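You operate a simulated robot arm through the tools that you are given. There is no shell and no other tool. Be economical: measure what you need, move in short steps, check, and stop when the job is done.

You run a simulated robot arm. Do the job below in one go: nothing can be reset, and whatever is moved stays where it is left.

## Task
Fetch the flux bottle and stand it on top of the orange cover.

The check looks at the end state, three seconds after you hand in, the way a careful person would. Anything else that was tipped, shoved, dropped, spilled or broken makes it a failure. A push-on lid holds only when it is set on centred and level and pressed home; a screw cap is set on level and turned clockwise until tight.

## Robot
A 7-joint arm with a two-finger parallel gripper, fixed in place. Base frame: the origin is at the foot of the arm, x ahead of it, y to its left, z up; the work surface is at about z = 0. Units: m, degrees, N and s.
With the tool pointing down near the work surface it reaches from about 0.24 to 0.62 m from the base axis. Its first joint turns from -66.0 to 66.0 degrees. Payload 2.6 kg.
The tool frame sits at the grasp point between the pads (the TCP): z along the fingers, y along the line on which they close. The tips reach 0.03 m beyond it. The gripper opens to 0.094 m. The fingers are 0.028 m wide and 0.01 m thick; the gripper's body (0.05 by 0.096 m) begins 0.055 m behind the TCP.
Orientation is that of the tool frame in the base frame, as a unit quaternion [x, y, z, w]. With the fingers straight down and closing along the base's y, the tool's x points along the base's -x, its y along +y and its z along -z.

## Interface
- The arm moves only by the tool play_rows. Its argument "plan" is a list that holds one entry, the list of rows, each a list of 5 numbers: the shift along the tool's x, y, z in units of 20 mm (1.0 is 20 mm), then the turn about the tool's z in units of 8 degrees (1.0 is 8 degrees), then the finger opening in m, from 0 to 0.094. In form: [[[dx, dy, dz, twist, grip], ...]]. A call has 1 to 20 rows; each row shifts and turns the commanded pose from where the row before left it, along the tool's axes as they then stand. A call with a number of a shift or a turn outside -1 to 1 is refused whole. A row lasts 0.2 s, in which the tool goes at most 0.05 m and 8.6 degrees; a call with a longer step from one row to the next is refused whole, and so is a gripper value outside its range. Where a pose cannot be reached the arm comes as near as it can. A force on the tool above 40 N (or 10 N above the force at the start of the call, whichever is more), or a blocked arm, ends the call early, and 0.2 s more pass. The fingers move at their own pace (about 0.072 m/s each) and stop on an object; they squeeze with about 25 N. The grip force told is the motor's: it shows also when the fingers shut on nothing. Time passes only in rows, and 0.2 s behind the last, so rows that do not move let the fingers close. It gives the time, the measured TCP pose, the force on the tool (base axes), the opening and the grip force at its end, in the units of the frame above (readings bear some noise).
- Cameras (640 x 400 px; columns grow to the right, rows downward): "scene" is fixed at [0.0264, 0.438, 0.5771]; the picture's right is [-0.76, -0.65, 0.00], its down [-0.33, 0.38, -0.87] and it looks along [0.56, -0.66, -0.50] (base axes); focal length 330 px, centre (320, 200). "wrist" rides on the gripper at [0.076, 0.014, -0.103] in the tool frame; the picture's right is [-0.18, 0.98, 0.00], its down [-0.75, -0.14, -0.64] and it looks along [-0.63, -0.12, 0.77] (tool axes); focal length 243 px, centre (320, 200). There is no depth. A picture from a camera that has moved, and an enlarged one, comes with that camera's place and axes in the base frame and with its lens. The place of the scene camera against the robot may be out by one fixed shift of up to 0.018 m in any direction.
- capture(camera): a new picture of that camera. It takes no simulated time.
- close_up(camera, box): a new picture of the part [left, top, right, bottom] of that camera's present view, enlarged. It takes no simulated time.
- sign_off(): hands the job in; it is judged then, once.

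Work in short steps. Places have to be worked out from the pictures, the camera data and where the tool is seen: move nearer, look again, correct. Check each grasp and each placing, and mend what went wrong. You have 90 turns and 38 pictures in all, those below and enlarged ones among them. Open the gripper and draw the arm clear of the work before you hand the job in, unless the task says otherwise; then end with one line.

The tools are called as a command line: name --argument value ..., lists and objects as JSON in quotes. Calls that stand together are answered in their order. play_rows: Moves the arm, as the interface text tells. Its arguments: {"type":"object","properties":{"plan":{"type":"array"}},"required":["plan"]} The other tools are called the same way: capture (camera) takes a picture; close_up (camera, box) takes an enlarged picture of a part of a camera's view; sign_off () hands the job in.

At the start:

```text
clock: 0.0
position: [0.4166, -0.1171, 0.2867]
orientation: [0.0, 1.0, 0.0, 0.0]
force: [-0.6, -0.1, -0.6]
gripper_width: 0.0942
gripper_force: 0.1
```

scene: 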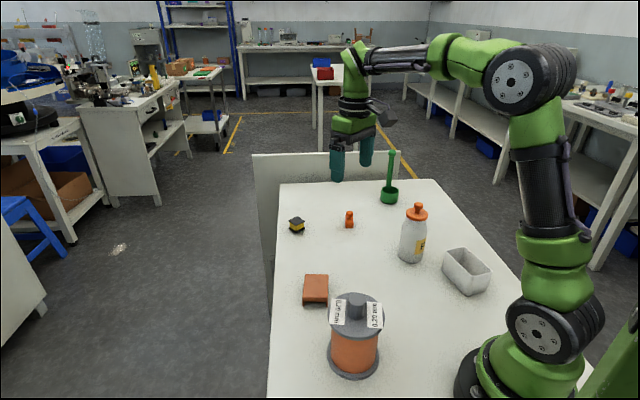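
wrist: 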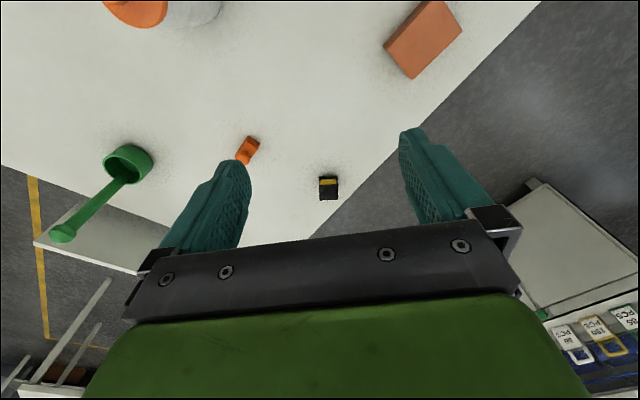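

I first look closer at the objects to identify the flux bottle and the orange cover.

close_up --camera "scene" --box '[270, 180, 430, 310]'

close_up --camera "scene" --box '[380, 190, 500, 300]'

```text
3.08 times, centred on (350, 245) of scene
camera zoom: at [0.0264, 0.438, 0.5771], right [-0.76, -0.65, 0.0], down [-0.33, 0.38, -0.87], along [0.56, -0.66, -0.5], focal length 1015 px, centre (228, 62)
```

zoom: 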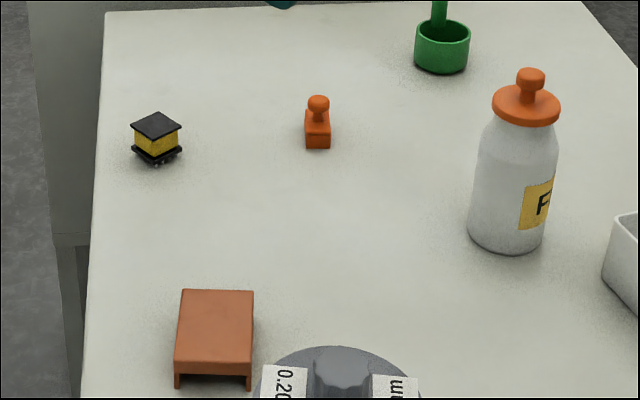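

```text
3.64 times, centred on (440, 245) of scene
camera zoom: at [0.0264, 0.438, 0.5771], right [-0.76, -0.65, 0.0], down [-0.33, 0.38, -0.87], along [0.56, -0.66, -0.5], focal length 1199 px, centre (-116, 36)
```

zoom: 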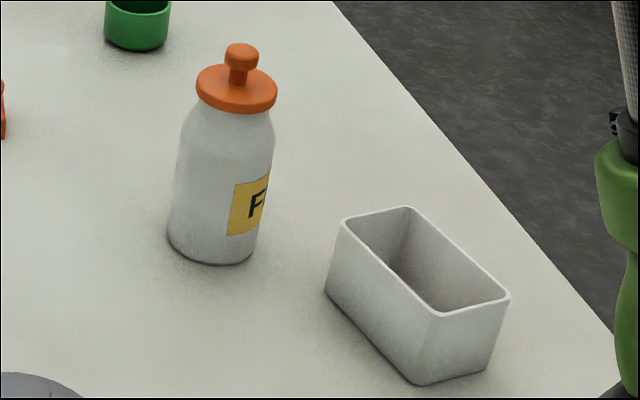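

The flux bottle ("F" label, capped) is at about (0.30, -0.257), 0.17 m tall and 0.068 m wide. The orange cover is the U-shaped bridge at about (0.40, 0.016), with its top at about z 0.026. I move above the bottle at the present height to measure it with the wrist camera.

play_rows --plan '[[[0.7, -0.875, 0, 0, 0.094], [0.7, -0.875, 0, 0, 0.094], [0.7, -0.875, 0, 0, 0.094], [0.7, -0.875, 0, 0, 0.094], [0.7, -0.875, 0, 0, 0.094], [0.7, -0.875, 0, 0, 0.094], [0.7, -0.875, 0, 0, 0.094], [0.7, -0.875, 0, 0, 0.094], [0, 0, 0, 0, 0.094], [0, 0, 0, 0, 0.094]]]'

capture --camera "wrist"

capture --camera "scene"

```text
clock: 2.2
position: [0.3055, -0.2583, 0.2878]
orientation: [0.0, 1.0, -0.001, 0.0]
force: [0.0, 0.1, -0.3]
gripper_width: 0.0941
gripper_force: 0.1
```

```text
33 pictures are left
camera wrist: at [0.2288, -0.2417, 0.3911], right [0.18, 0.98, 0.0], down [0.75, -0.14, 0.64], along [0.63, -0.12, -0.77], focal length 243 px, centre (320, 200)
```

wrist: 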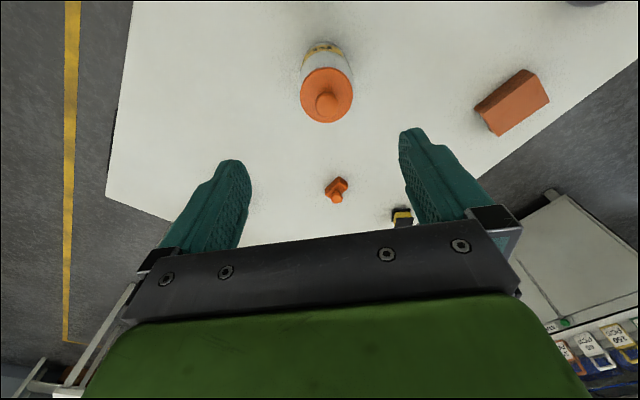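

```text
32 pictures are left
```

scene: 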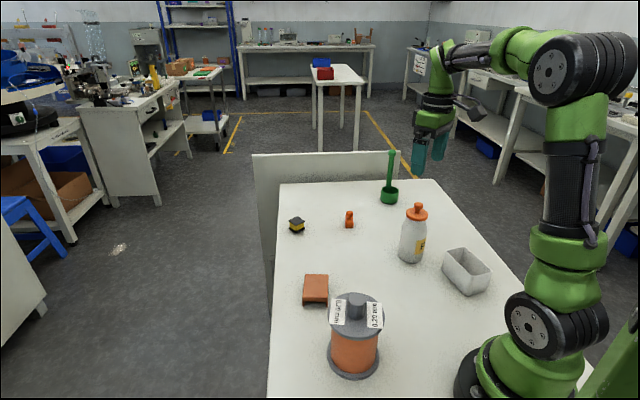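

The bottle axis is near (0.305, -0.25). I enlarge the wrist view to measure it and the cover properly.

close_up --camera "wrist" --box '[272, 25, 384, 135]'

close_up --camera "wrist" --box '[450, 40, 580, 150]'

close_up --camera "scene" --box '[380, 190, 450, 275]'

```text
3.64 times, centred on (328, 80) of wrist
camera zoom: at [0.2288, -0.2417, 0.3911], right [0.18, 0.98, 0.0], down [0.75, -0.14, 0.64], along [0.63, -0.12, -0.77], focal length 882 px, centre (291, 636)
```

zoom: 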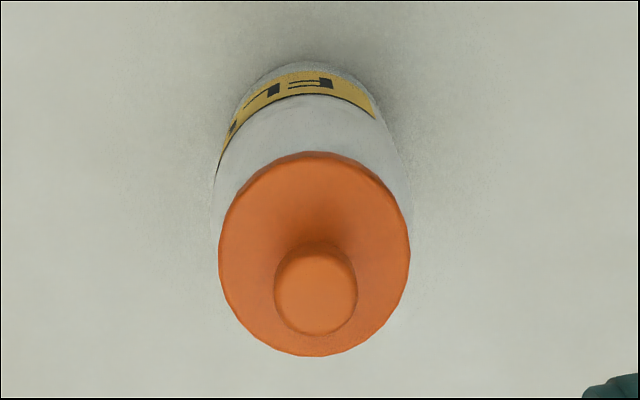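

```text
3.64 times, centred on (515, 95) of wrist
camera zoom: at [0.2288, -0.2417, 0.3911], right [0.18, 0.98, 0.0], down [0.75, -0.14, 0.64], along [0.63, -0.12, -0.77], focal length 882 px, centre (-389, 582)
```

zoom: 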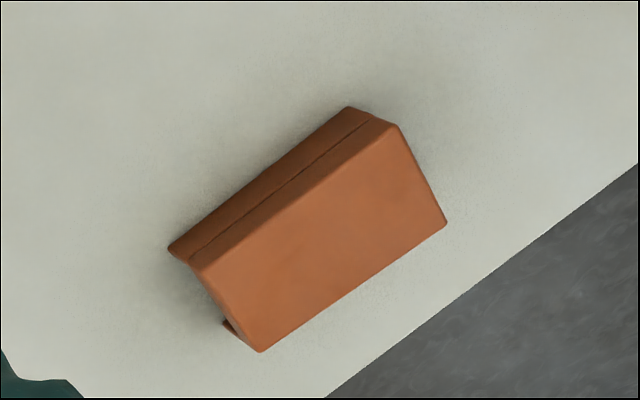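

```text
4.71 times, centred on (415, 232) of scene
camera zoom: at [0.0264, 0.438, 0.5771], right [-0.76, -0.65, 0.0], down [-0.33, 0.38, -0.87], along [0.56, -0.66, -0.5], focal length 1552 px, centre (-127, 47)
```

zoom: 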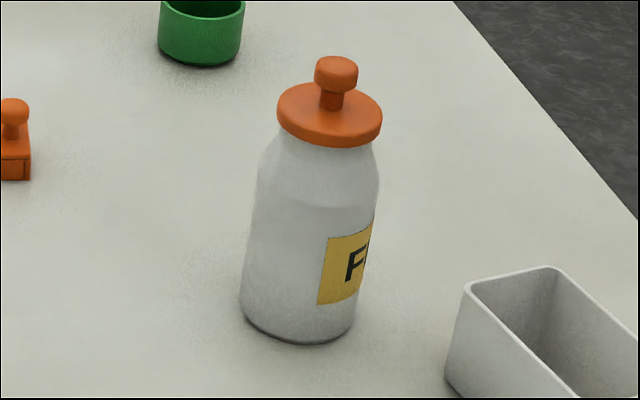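

Bottle axis is at about (0.3045, -0.2497), so I shift y by about +6 mm and descend to z≈0.20. There the tips are at the knob's height and straddle it, and I check alignment.

play_rows --plan '[[[0, 0.3, 0, 0, 0.094], [0, 0, 0.9, 0, 0.094], [0, 0, 0.9, 0, 0.094], [0, 0, 0.9, 0, 0.094], [0, 0, 0.9, 0, 0.094], [0, 0, 0.8, 0, 0.094], [0, 0, 0, 0, 0.094], [0, 0, 0, 0, 0.094]]]'

capture --camera "wrist"

close_up --camera "scene" --box '[370, 160, 480, 280]'

```text
clock: 4.0
position: [0.305, -0.2518, 0.1985]
orientation: [0.0, 1.0, 0.001, 0.0]
force: [0.2, 0.3, 0.3]
gripper_width: 0.0938
gripper_force: 0.0
```

```text
28 pictures are left
camera wrist: at [0.2284, -0.2356, 0.3025], right [0.18, 0.98, 0.0], down [0.75, -0.14, 0.64], along [0.63, -0.12, -0.77], focal length 243 px, centre (320, 200)
```

wrist: 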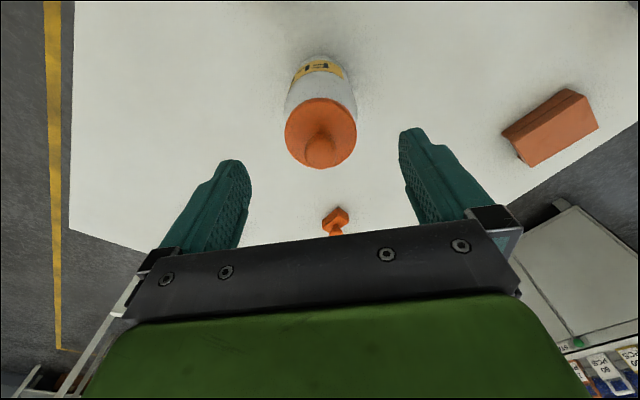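

```text
3.33 times, centred on (425, 220) of scene
camera zoom: at [0.0264, 0.438, 0.5771], right [-0.76, -0.65, 0.0], down [-0.33, 0.38, -0.87], along [0.56, -0.66, -0.5], focal length 1099 px, centre (-30, 133)
```

zoom: 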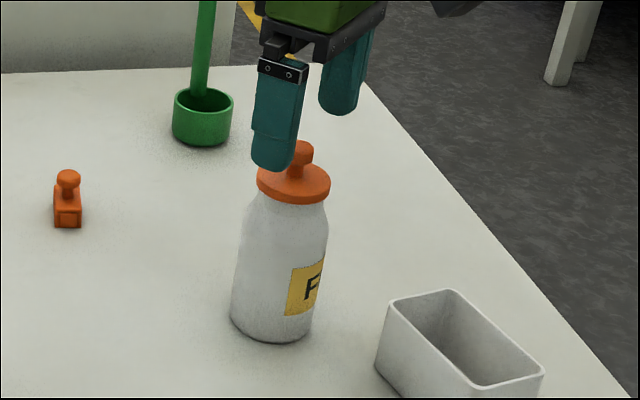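

The new view puts the axis at about (0.306, -0.250), well within the finger clearance, with the knob top at about 0.155–0.165. I lower to z≈0.128, so the palm still clears the knob, and check.

play_rows --plan '[[[-0.05, 0.05, 0.8, 0, 0.094], [0, 0, 0.8, 0, 0.094], [0, 0, 0.8, 0, 0.094], [0, 0, 0.6, 0, 0.094], [0, 0, 0.5, 0, 0.094], [0, 0, 0, 0, 0.094], [0, 0, 0, 0, 0.094]]]'

capture --camera "wrist"

close_up --camera "scene" --box '[370, 180, 460, 275]'

```text
clock: 5.6
position: [0.306, -0.2505, 0.1294]
orientation: [0.0, 1.0, 0.0, 0.001]
force: [0.7, 0.3, -0.2]
gripper_width: 0.094
gripper_force: 0.0
```

```text
26 pictures are left
camera wrist: at [0.2292, -0.2344, 0.2328], right [0.18, 0.98, 0.0], down [0.75, -0.14, 0.64], along [0.63, -0.12, -0.77], focal length 243 px, centre (320, 200)
```

wrist: 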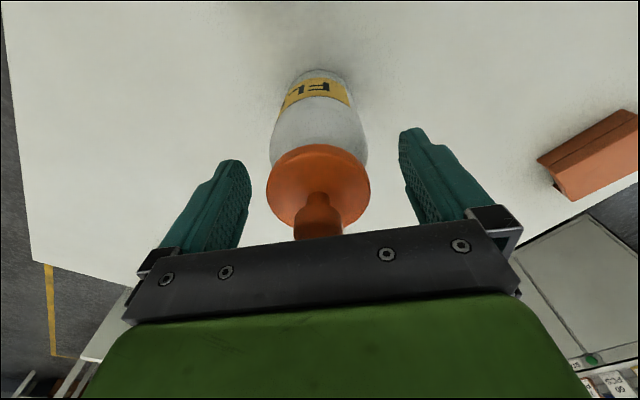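

```text
4.21 times, centred on (415, 228) of scene
camera zoom: at [0.0264, 0.438, 0.5771], right [-0.76, -0.65, 0.0], down [-0.33, 0.38, -0.87], along [0.56, -0.66, -0.5], focal length 1389 px, centre (-80, 84)
```

zoom: 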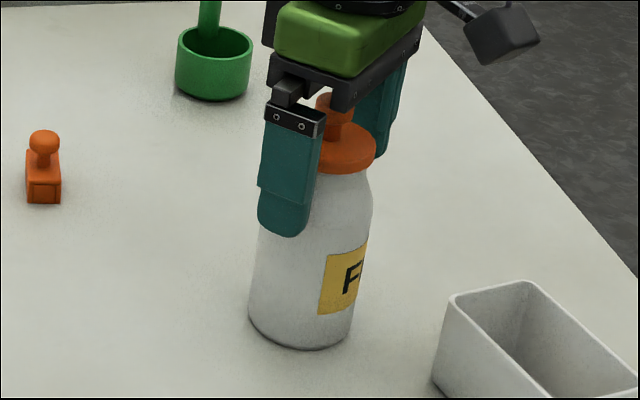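

Cap disc is at z≈0.127 and the knob top at about 0.153, while the palm is at 0.184 and the bottle is centred. I lower another 22 mm and look.

play_rows --plan '[[[-0.03, 0, 0.4, 0, 0.094], [0, 0, 0.4, 0, 0.094], [0, 0, 0.3, 0, 0.094], [0, 0, 0, 0, 0.094], [0, 0, 0, 0, 0.094]]]'

close_up --camera "scene" --box '[380, 190, 450, 275]'

```text
clock: 6.8
position: [0.3069, -0.2508, 0.1078]
orientation: [0.0, 1.0, -0.001, 0.001]
force: [0.2, 1.2, 8.9]
gripper_width: 0.094
gripper_force: 0.0
```

```text
4.71 times, centred on (415, 232) of scene
camera zoom: at [0.0263, 0.438, 0.577], right [-0.76, -0.65, 0.0], down [-0.33, 0.38, -0.87], along [0.56, -0.66, -0.5], focal length 1552 px, centre (-127, 47)
```

zoom: 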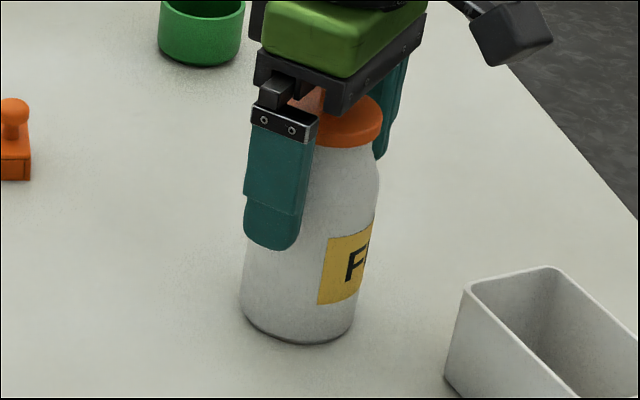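

The 8.9 N reading means the palm just touches the knob, so its top is at about 0.163. I back off 2 mm and close on the body.

play_rows --plan '[[[0, 0, -0.12, 0, 0.094], [0, 0, 0, 0, 0.08], [0, 0, 0, 0, 0.06], [0, 0, 0, 0, 0.05], [0, 0, 0, 0, 0.05], [0, 0, 0, 0, 0.05], [0, 0, 0, 0, 0.05]]]'

close_up --camera "scene" --box '[380, 190, 450, 275]'

```text
clock: 8.4
position: [0.3057, -0.2502, 0.109]
orientation: [0.0, 1.0, 0.0, 0.0]
force: [0.6, 0.5, -0.5]
gripper_width: 0.0634
gripper_force: 25.0
```

```text
4.71 times, centred on (415, 232) of scene
camera zoom: at [0.0264, 0.438, 0.5771], right [-0.76, -0.65, 0.0], down [-0.33, 0.38, -0.87], along [0.56, -0.66, -0.5], focal length 1552 px, centre (-127, 47)
```

zoom: 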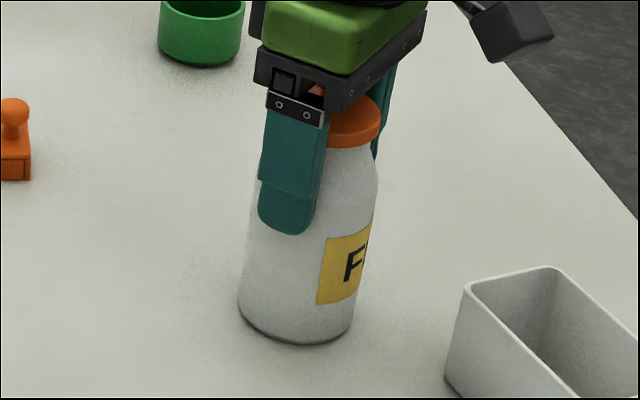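

Gripped at 0.063 m with 25 N. I lift gently by 30 mm and check that the grip holds and the bottle hangs straight.

play_rows --plan '[[[0, 0, -0.2, 0, 0.05], [0, 0, -0.3, 0, 0.05], [0, 0, -0.5, 0, 0.05], [0, 0, -0.5, 0, 0.05], [0, 0, 0, 0, 0.05], [0, 0, 0, 0, 0.05]]]'

close_up --camera "scene" --box '[380, 180, 450, 265]'

```text
clock: 9.8
position: [0.3073, -0.2494, 0.1399]
orientation: [0.0, 1.0, -0.001, 0.0]
force: [-0.3, -0.5, -3.5]
gripper_width: 0.0635
gripper_force: 24.7
```

```text
4.71 times, centred on (415, 222) of scene
camera zoom: at [0.0264, 0.438, 0.5771], right [-0.76, -0.65, 0.0], down [-0.33, 0.38, -0.87], along [0.56, -0.66, -0.5], focal length 1552 px, centre (-127, 94)
```

zoom: 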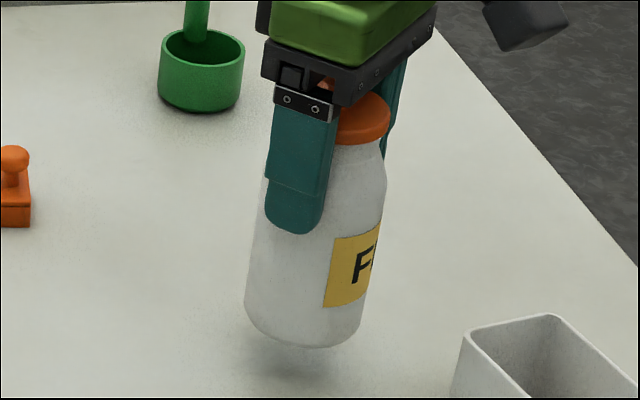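

The bottle holds securely (about 3.5 N) and upright. I lift to z≈0.22 and move to about (0.38, -0.08), near the cover, for a fresh measurement.

play_rows --plan '[[[0, 0, -0.7, 0, 0.05], [0, 0, -0.9, 0, 0.05], [0, 0, -0.9, 0, 0.05], [0, 0, -0.9, 0, 0.05], [0, 0, -0.6, 0, 0.05], [-0.2, 0.5, 0, 0, 0.05], [-0.35, 0.8, 0, 0, 0.05], [-0.4, 0.9, 0, 0, 0.05], [-0.4, 0.9, 0, 0, 0.05], [-0.4, 0.9, 0, 0, 0.05], [-0.4, 0.9, 0, 0, 0.05], [-0.4, 0.9, 0, 0, 0.05], [-0.4, 0.9, 0, 0, 0.05], [-0.4, 0.9, 0, 0, 0.05], [-0.35, 0.9, 0, 0, 0.05], [0, 0, 0, 0, 0.05], [0, 0, 0, 0, 0.05]]]'

capture --camera "wrist"

capture --camera "scene"

```text
clock: 13.4
position: [0.3812, -0.0793, 0.2202]
orientation: [0.001, 1.0, 0.0, 0.001]
force: [-0.5, -0.4, -2.8]
gripper_width: 0.0634
gripper_force: 24.9
```

```text
21 pictures are left
camera wrist: at [0.3047, -0.0641, 0.3231], right [0.18, 0.98, 0.0], down [0.75, -0.14, 0.64], along [0.63, -0.12, -0.77], focal length 243 px, centre (320, 200)
```

wrist: 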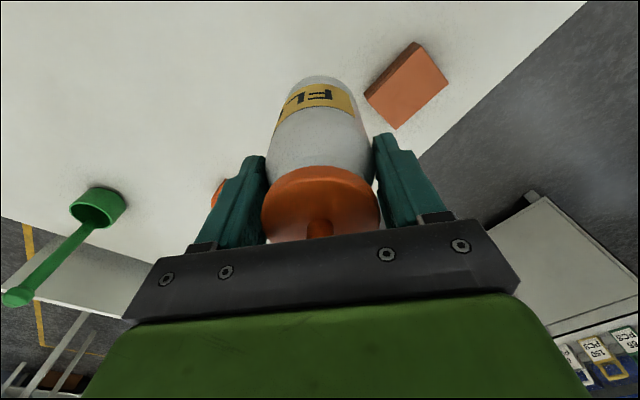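

```text
20 pictures are left
```

scene: 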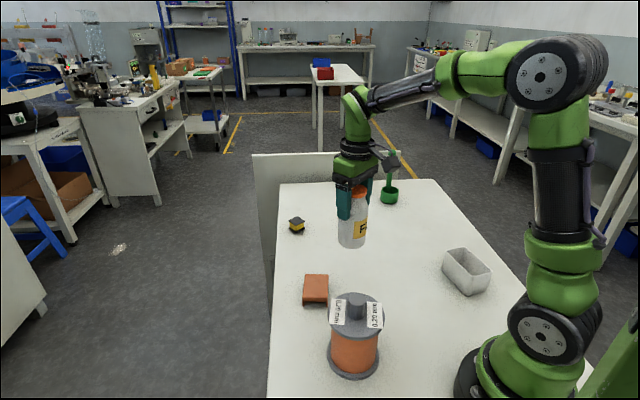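

I enlarge the wrist view on the cover to fix its centre and height.

close_up --camera "wrist" --box '[350, 30, 460, 140]'

```text
3.64 times, centred on (405, 85) of wrist
camera zoom: at [0.3047, -0.0641, 0.3231], right [0.18, 0.98, 0.0], down [0.75, -0.14, 0.64], along [0.63, -0.12, -0.77], focal length 882 px, centre (11, 618)
```

zoom: 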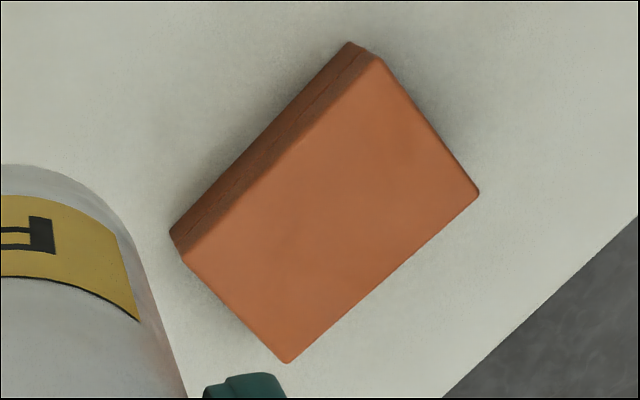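

Two views agree: the cover centre is at about (0.406, 0.019) and its top at about z 0.026. I move the bottle over it at this height.

play_rows --plan '[[[-0.15, 0.5, 0, 0, 0.05], [-0.2, 0.8, 0, 0, 0.05], [-0.2, 0.8, 0, 0, 0.05], [-0.2, 0.8, 0, 0, 0.05], [-0.2, 0.8, 0, 0, 0.05], [-0.15, 0.7, 0, 0, 0.05], [-0.14, 0.5, 0, 0, 0.05], [0, 0, 0.8, 0, 0.05], [0, 0, 0.8, 0, 0.05], [0, 0, 0.6, 0, 0.05], [0, 0, 0, 0, 0.05], [0, 0, 0, 0, 0.05]]]'

capture --camera "wrist"

close_up --camera "scene" --box '[270, 190, 390, 310]'

```text
clock: 16.0
position: [0.4061, 0.0175, 0.1757]
orientation: [0.0, 1.0, -0.001, -0.001]
force: [0.0, 0.1, -3.4]
gripper_width: 0.0634
gripper_force: 25.3
```

```text
18 pictures are left
camera wrist: at [0.3293, 0.0338, 0.2791], right [0.18, 0.98, 0.0], down [0.75, -0.14, 0.64], along [0.63, -0.12, -0.77], focal length 243 px, centre (320, 200)
```

wrist: 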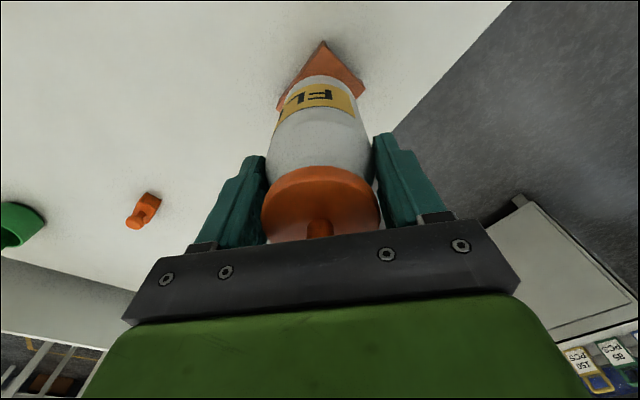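

```text
3.33 times, centred on (330, 250) of scene
camera zoom: at [0.0264, 0.438, 0.5771], right [-0.76, -0.65, 0.0], down [-0.33, 0.38, -0.87], along [0.56, -0.66, -0.5], focal length 1099 px, centre (287, 33)
```

zoom: 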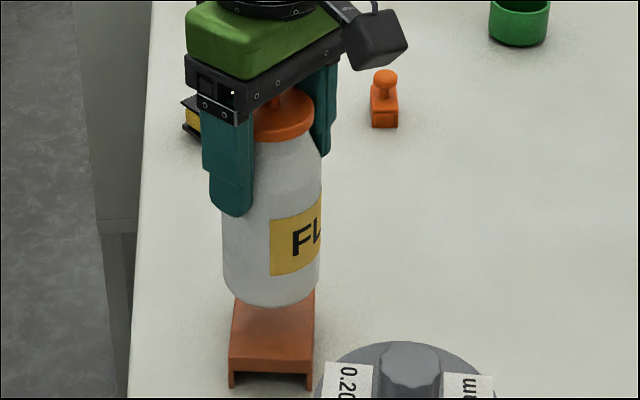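

Alignment looks right in both views. With contact expected at TCP z≈0.135, I lower to about 0.142, nudge y by +1 mm, and check.

play_rows --plan '[[[0, 0.05, 0.5, 0, 0.05], [0, 0, 0.5, 0, 0.05], [0, 0, 0.4, 0, 0.05], [0, 0, 0.3, 0, 0.05], [0, 0, 0, 0, 0.05], [0, 0, 0, 0, 0.05]]]'

close_up --camera "scene" --box '[280, 220, 370, 310]'

close_up --camera "wrist" --box '[250, 30, 390, 150]'

```text
clock: 17.4
position: [0.4055, 0.0201, 0.1413]
orientation: [0.0, 1.0, 0.0, 0.0]
force: [0.9, -0.4, -2.8]
gripper_width: 0.0633
gripper_force: 24.7
```

```text
4.44 times, centred on (325, 265) of scene
camera zoom: at [0.0264, 0.438, 0.5771], right [-0.76, -0.65, 0.0], down [-0.33, 0.38, -0.87], along [0.56, -0.66, -0.5], focal length 1466 px, centre (298, -89)
```

zoom: 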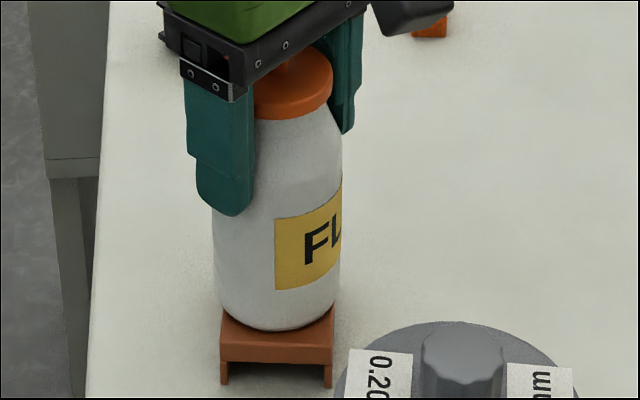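

```text
3.33 times, centred on (320, 90) of wrist
camera zoom: at [0.3288, 0.035, 0.245], right [0.18, 0.98, 0.0], down [0.75, -0.14, 0.64], along [0.63, -0.12, -0.77], focal length 809 px, centre (320, 567)
```

zoom: 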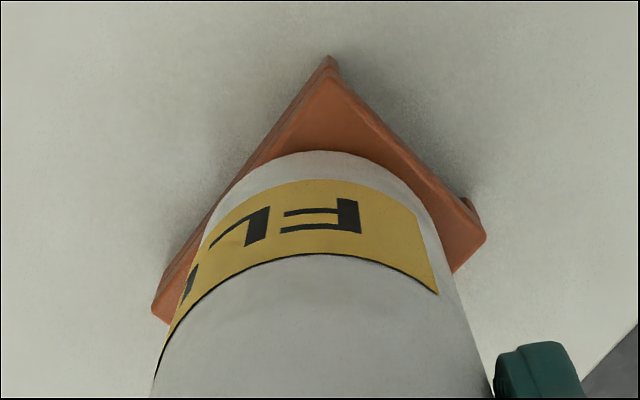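

Bottle is centred on the cover with about 6 mm to go. I lower in 1–1.5 mm steps, watching the force.

play_rows --plan '[[[0, 0, 0.08, 0, 0.05], [0, 0, 0.08, 0, 0.05], [0, 0, 0.06, 0, 0.05], [0, 0, 0, 0, 0.05], [0, 0, 0, 0, 0.05]]]'

```text
clock: 18.6
position: [0.4062, 0.0203, 0.138]
orientation: [0.0, 1.0, 0.0, 0.002]
force: [-1.3, 1.5, 17.8]
gripper_width: 0.0635
gripper_force: 24.7
```

Contact occurred at z≈0.138, pressing about 20 N. I ease up about 1 mm to unload before opening.

play_rows --plan '[[[0, 0, -0.04, 0, 0.05], [0, 0, 0, 0, 0.05], [0, 0, 0, 0, 0.05]]]'

close_up --camera "scene" --box '[280, 220, 370, 310]'

```text
clock: 19.4
position: [0.4066, 0.019, 0.1385]
orientation: [0.0, 1.0, 0.001, 0.0]
force: [3.1, 0.5, 9.3]
gripper_width: 0.0635
gripper_force: 25.7
```

```text
4.44 times, centred on (325, 265) of scene
camera zoom: at [0.0263, 0.438, 0.5771], right [-0.76, -0.65, 0.0], down [-0.33, 0.38, -0.87], along [0.56, -0.66, -0.5], focal length 1466 px, centre (298, -89)
```

zoom: 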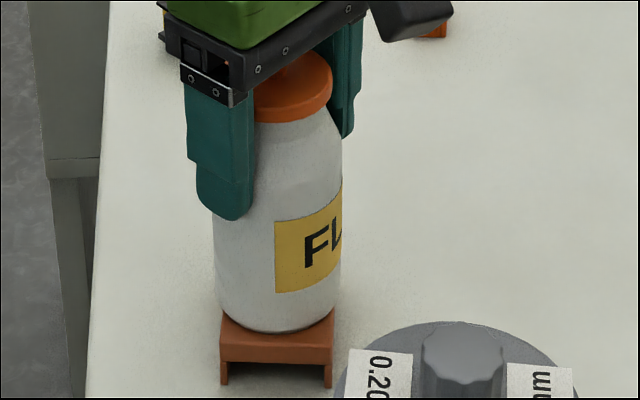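

Seated and upright, still pressing about 9 N. I ease up another 0.6 mm, then open slowly.

play_rows --plan '[[[0, 0, -0.03, 0, 0.05], [0, 0, 0, 0, 0.05], [0, 0, 0, 0, 0.064], [0, 0, 0, 0, 0.066], [0, 0, 0, 0, 0.07], [0, 0, 0, 0, 0.08], [0, 0, 0, 0, 0.09], [0, 0, 0, 0, 0.094], [0, 0, 0, 0, 0.094]]]'

close_up --camera "scene" --box '[280, 220, 370, 310]'

capture --camera "wrist"

```text
clock: 21.4
position: [0.4044, 0.0193, 0.1379]
orientation: [0.0, 1.0, 0.0, 0.0]
force: [0.5, 0.0, -0.4]
gripper_width: 0.0941
gripper_force: 0.0
```

```text
4.44 times, centred on (325, 265) of scene
camera zoom: at [0.0264, 0.438, 0.5771], right [-0.76, -0.65, 0.0], down [-0.33, 0.38, -0.87], along [0.56, -0.66, -0.5], focal length 1466 px, centre (298, -89)
```

zoom: 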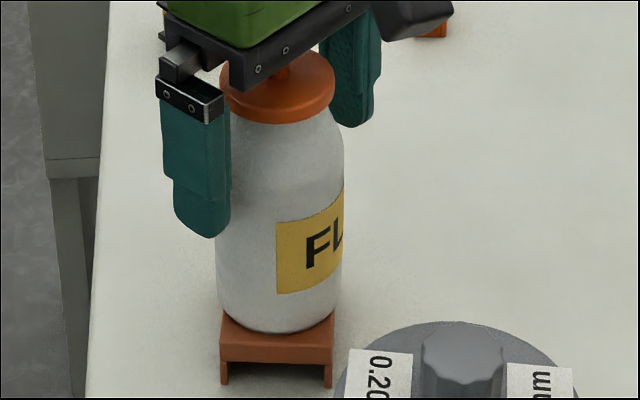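

```text
12 pictures are left
camera wrist: at [0.3289, 0.0348, 0.2423], right [0.18, 0.98, 0.0], down [0.75, -0.14, 0.64], along [0.63, -0.12, -0.77], focal length 243 px, centre (320, 200)
```

wrist: 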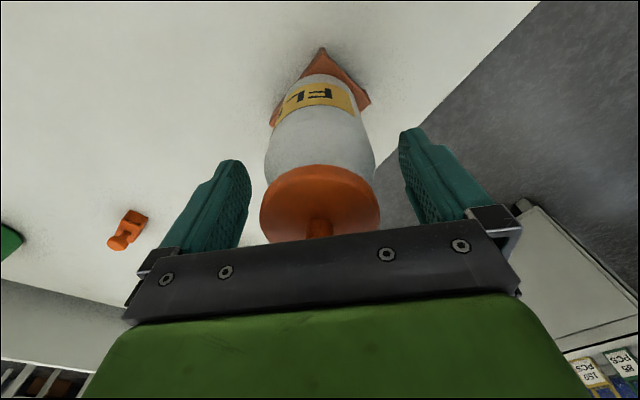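

The bottle stands on its own with the fingers clear. I raise straight up by about 0.14 m and do a final check.

play_rows --plan '[[[0, 0, -0.3, 0, 0.094], [0, 0, -0.7, 0, 0.094], [0, 0, -1, 0, 0.094], [0, 0, -1, 0, 0.094], [0, 0, -1, 0, 0.094], [0, 0, -1, 0, 0.094], [0, 0, -1, 0, 0.094], [0, 0, -1, 0, 0.094], [0, -0.8, 0, 0, 0.094], [0, -0.9, 0, 0, 0.094], [0, -0.9, 0, 0, 0.094], [0, -0.9, 0, 0, 0.094], [0, -0.9, 0, 0, 0.094], [0, 0, 0, 0, 0.094], [0, 0, 0, 0, 0.094]]]'

capture --camera "scene"

close_up --camera "scene" --box '[280, 210, 380, 310]'

```text
clock: 24.6
position: [0.4062, -0.0694, 0.2788]
orientation: [0.0, 1.0, 0.0, 0.0]
force: [-0.4, -0.3, -0.3]
gripper_width: 0.0942
gripper_force: 0.1
```

```text
11 pictures are left
```

scene: 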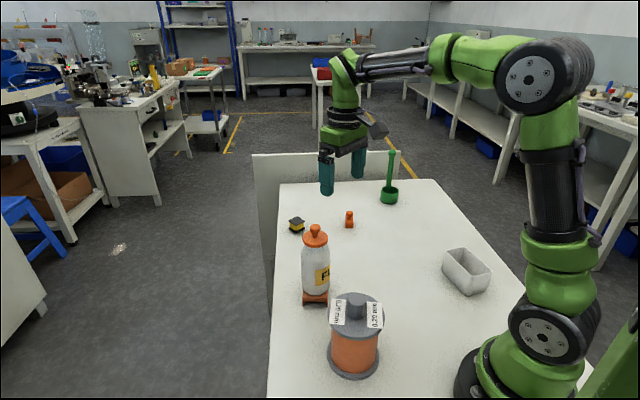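

```text
4.00 times, centred on (330, 260) of scene
camera zoom: at [0.0264, 0.438, 0.5771], right [-0.76, -0.65, 0.0], down [-0.33, 0.38, -0.87], along [0.56, -0.66, -0.5], focal length 1319 px, centre (280, -40)
```

zoom: 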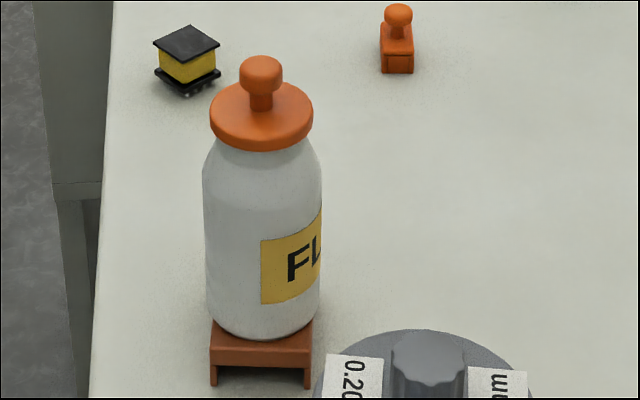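

The bottle stands upright and centred on the orange cover, its cap is in place, and everything else is undisturbed. The arm is clear, so I hand in.

sign_off

```text
The job is handed in.
```

The flux bottle is standing upright on top of the orange cover with its cap still on, nothing else was disturbed, and the job is handed in.
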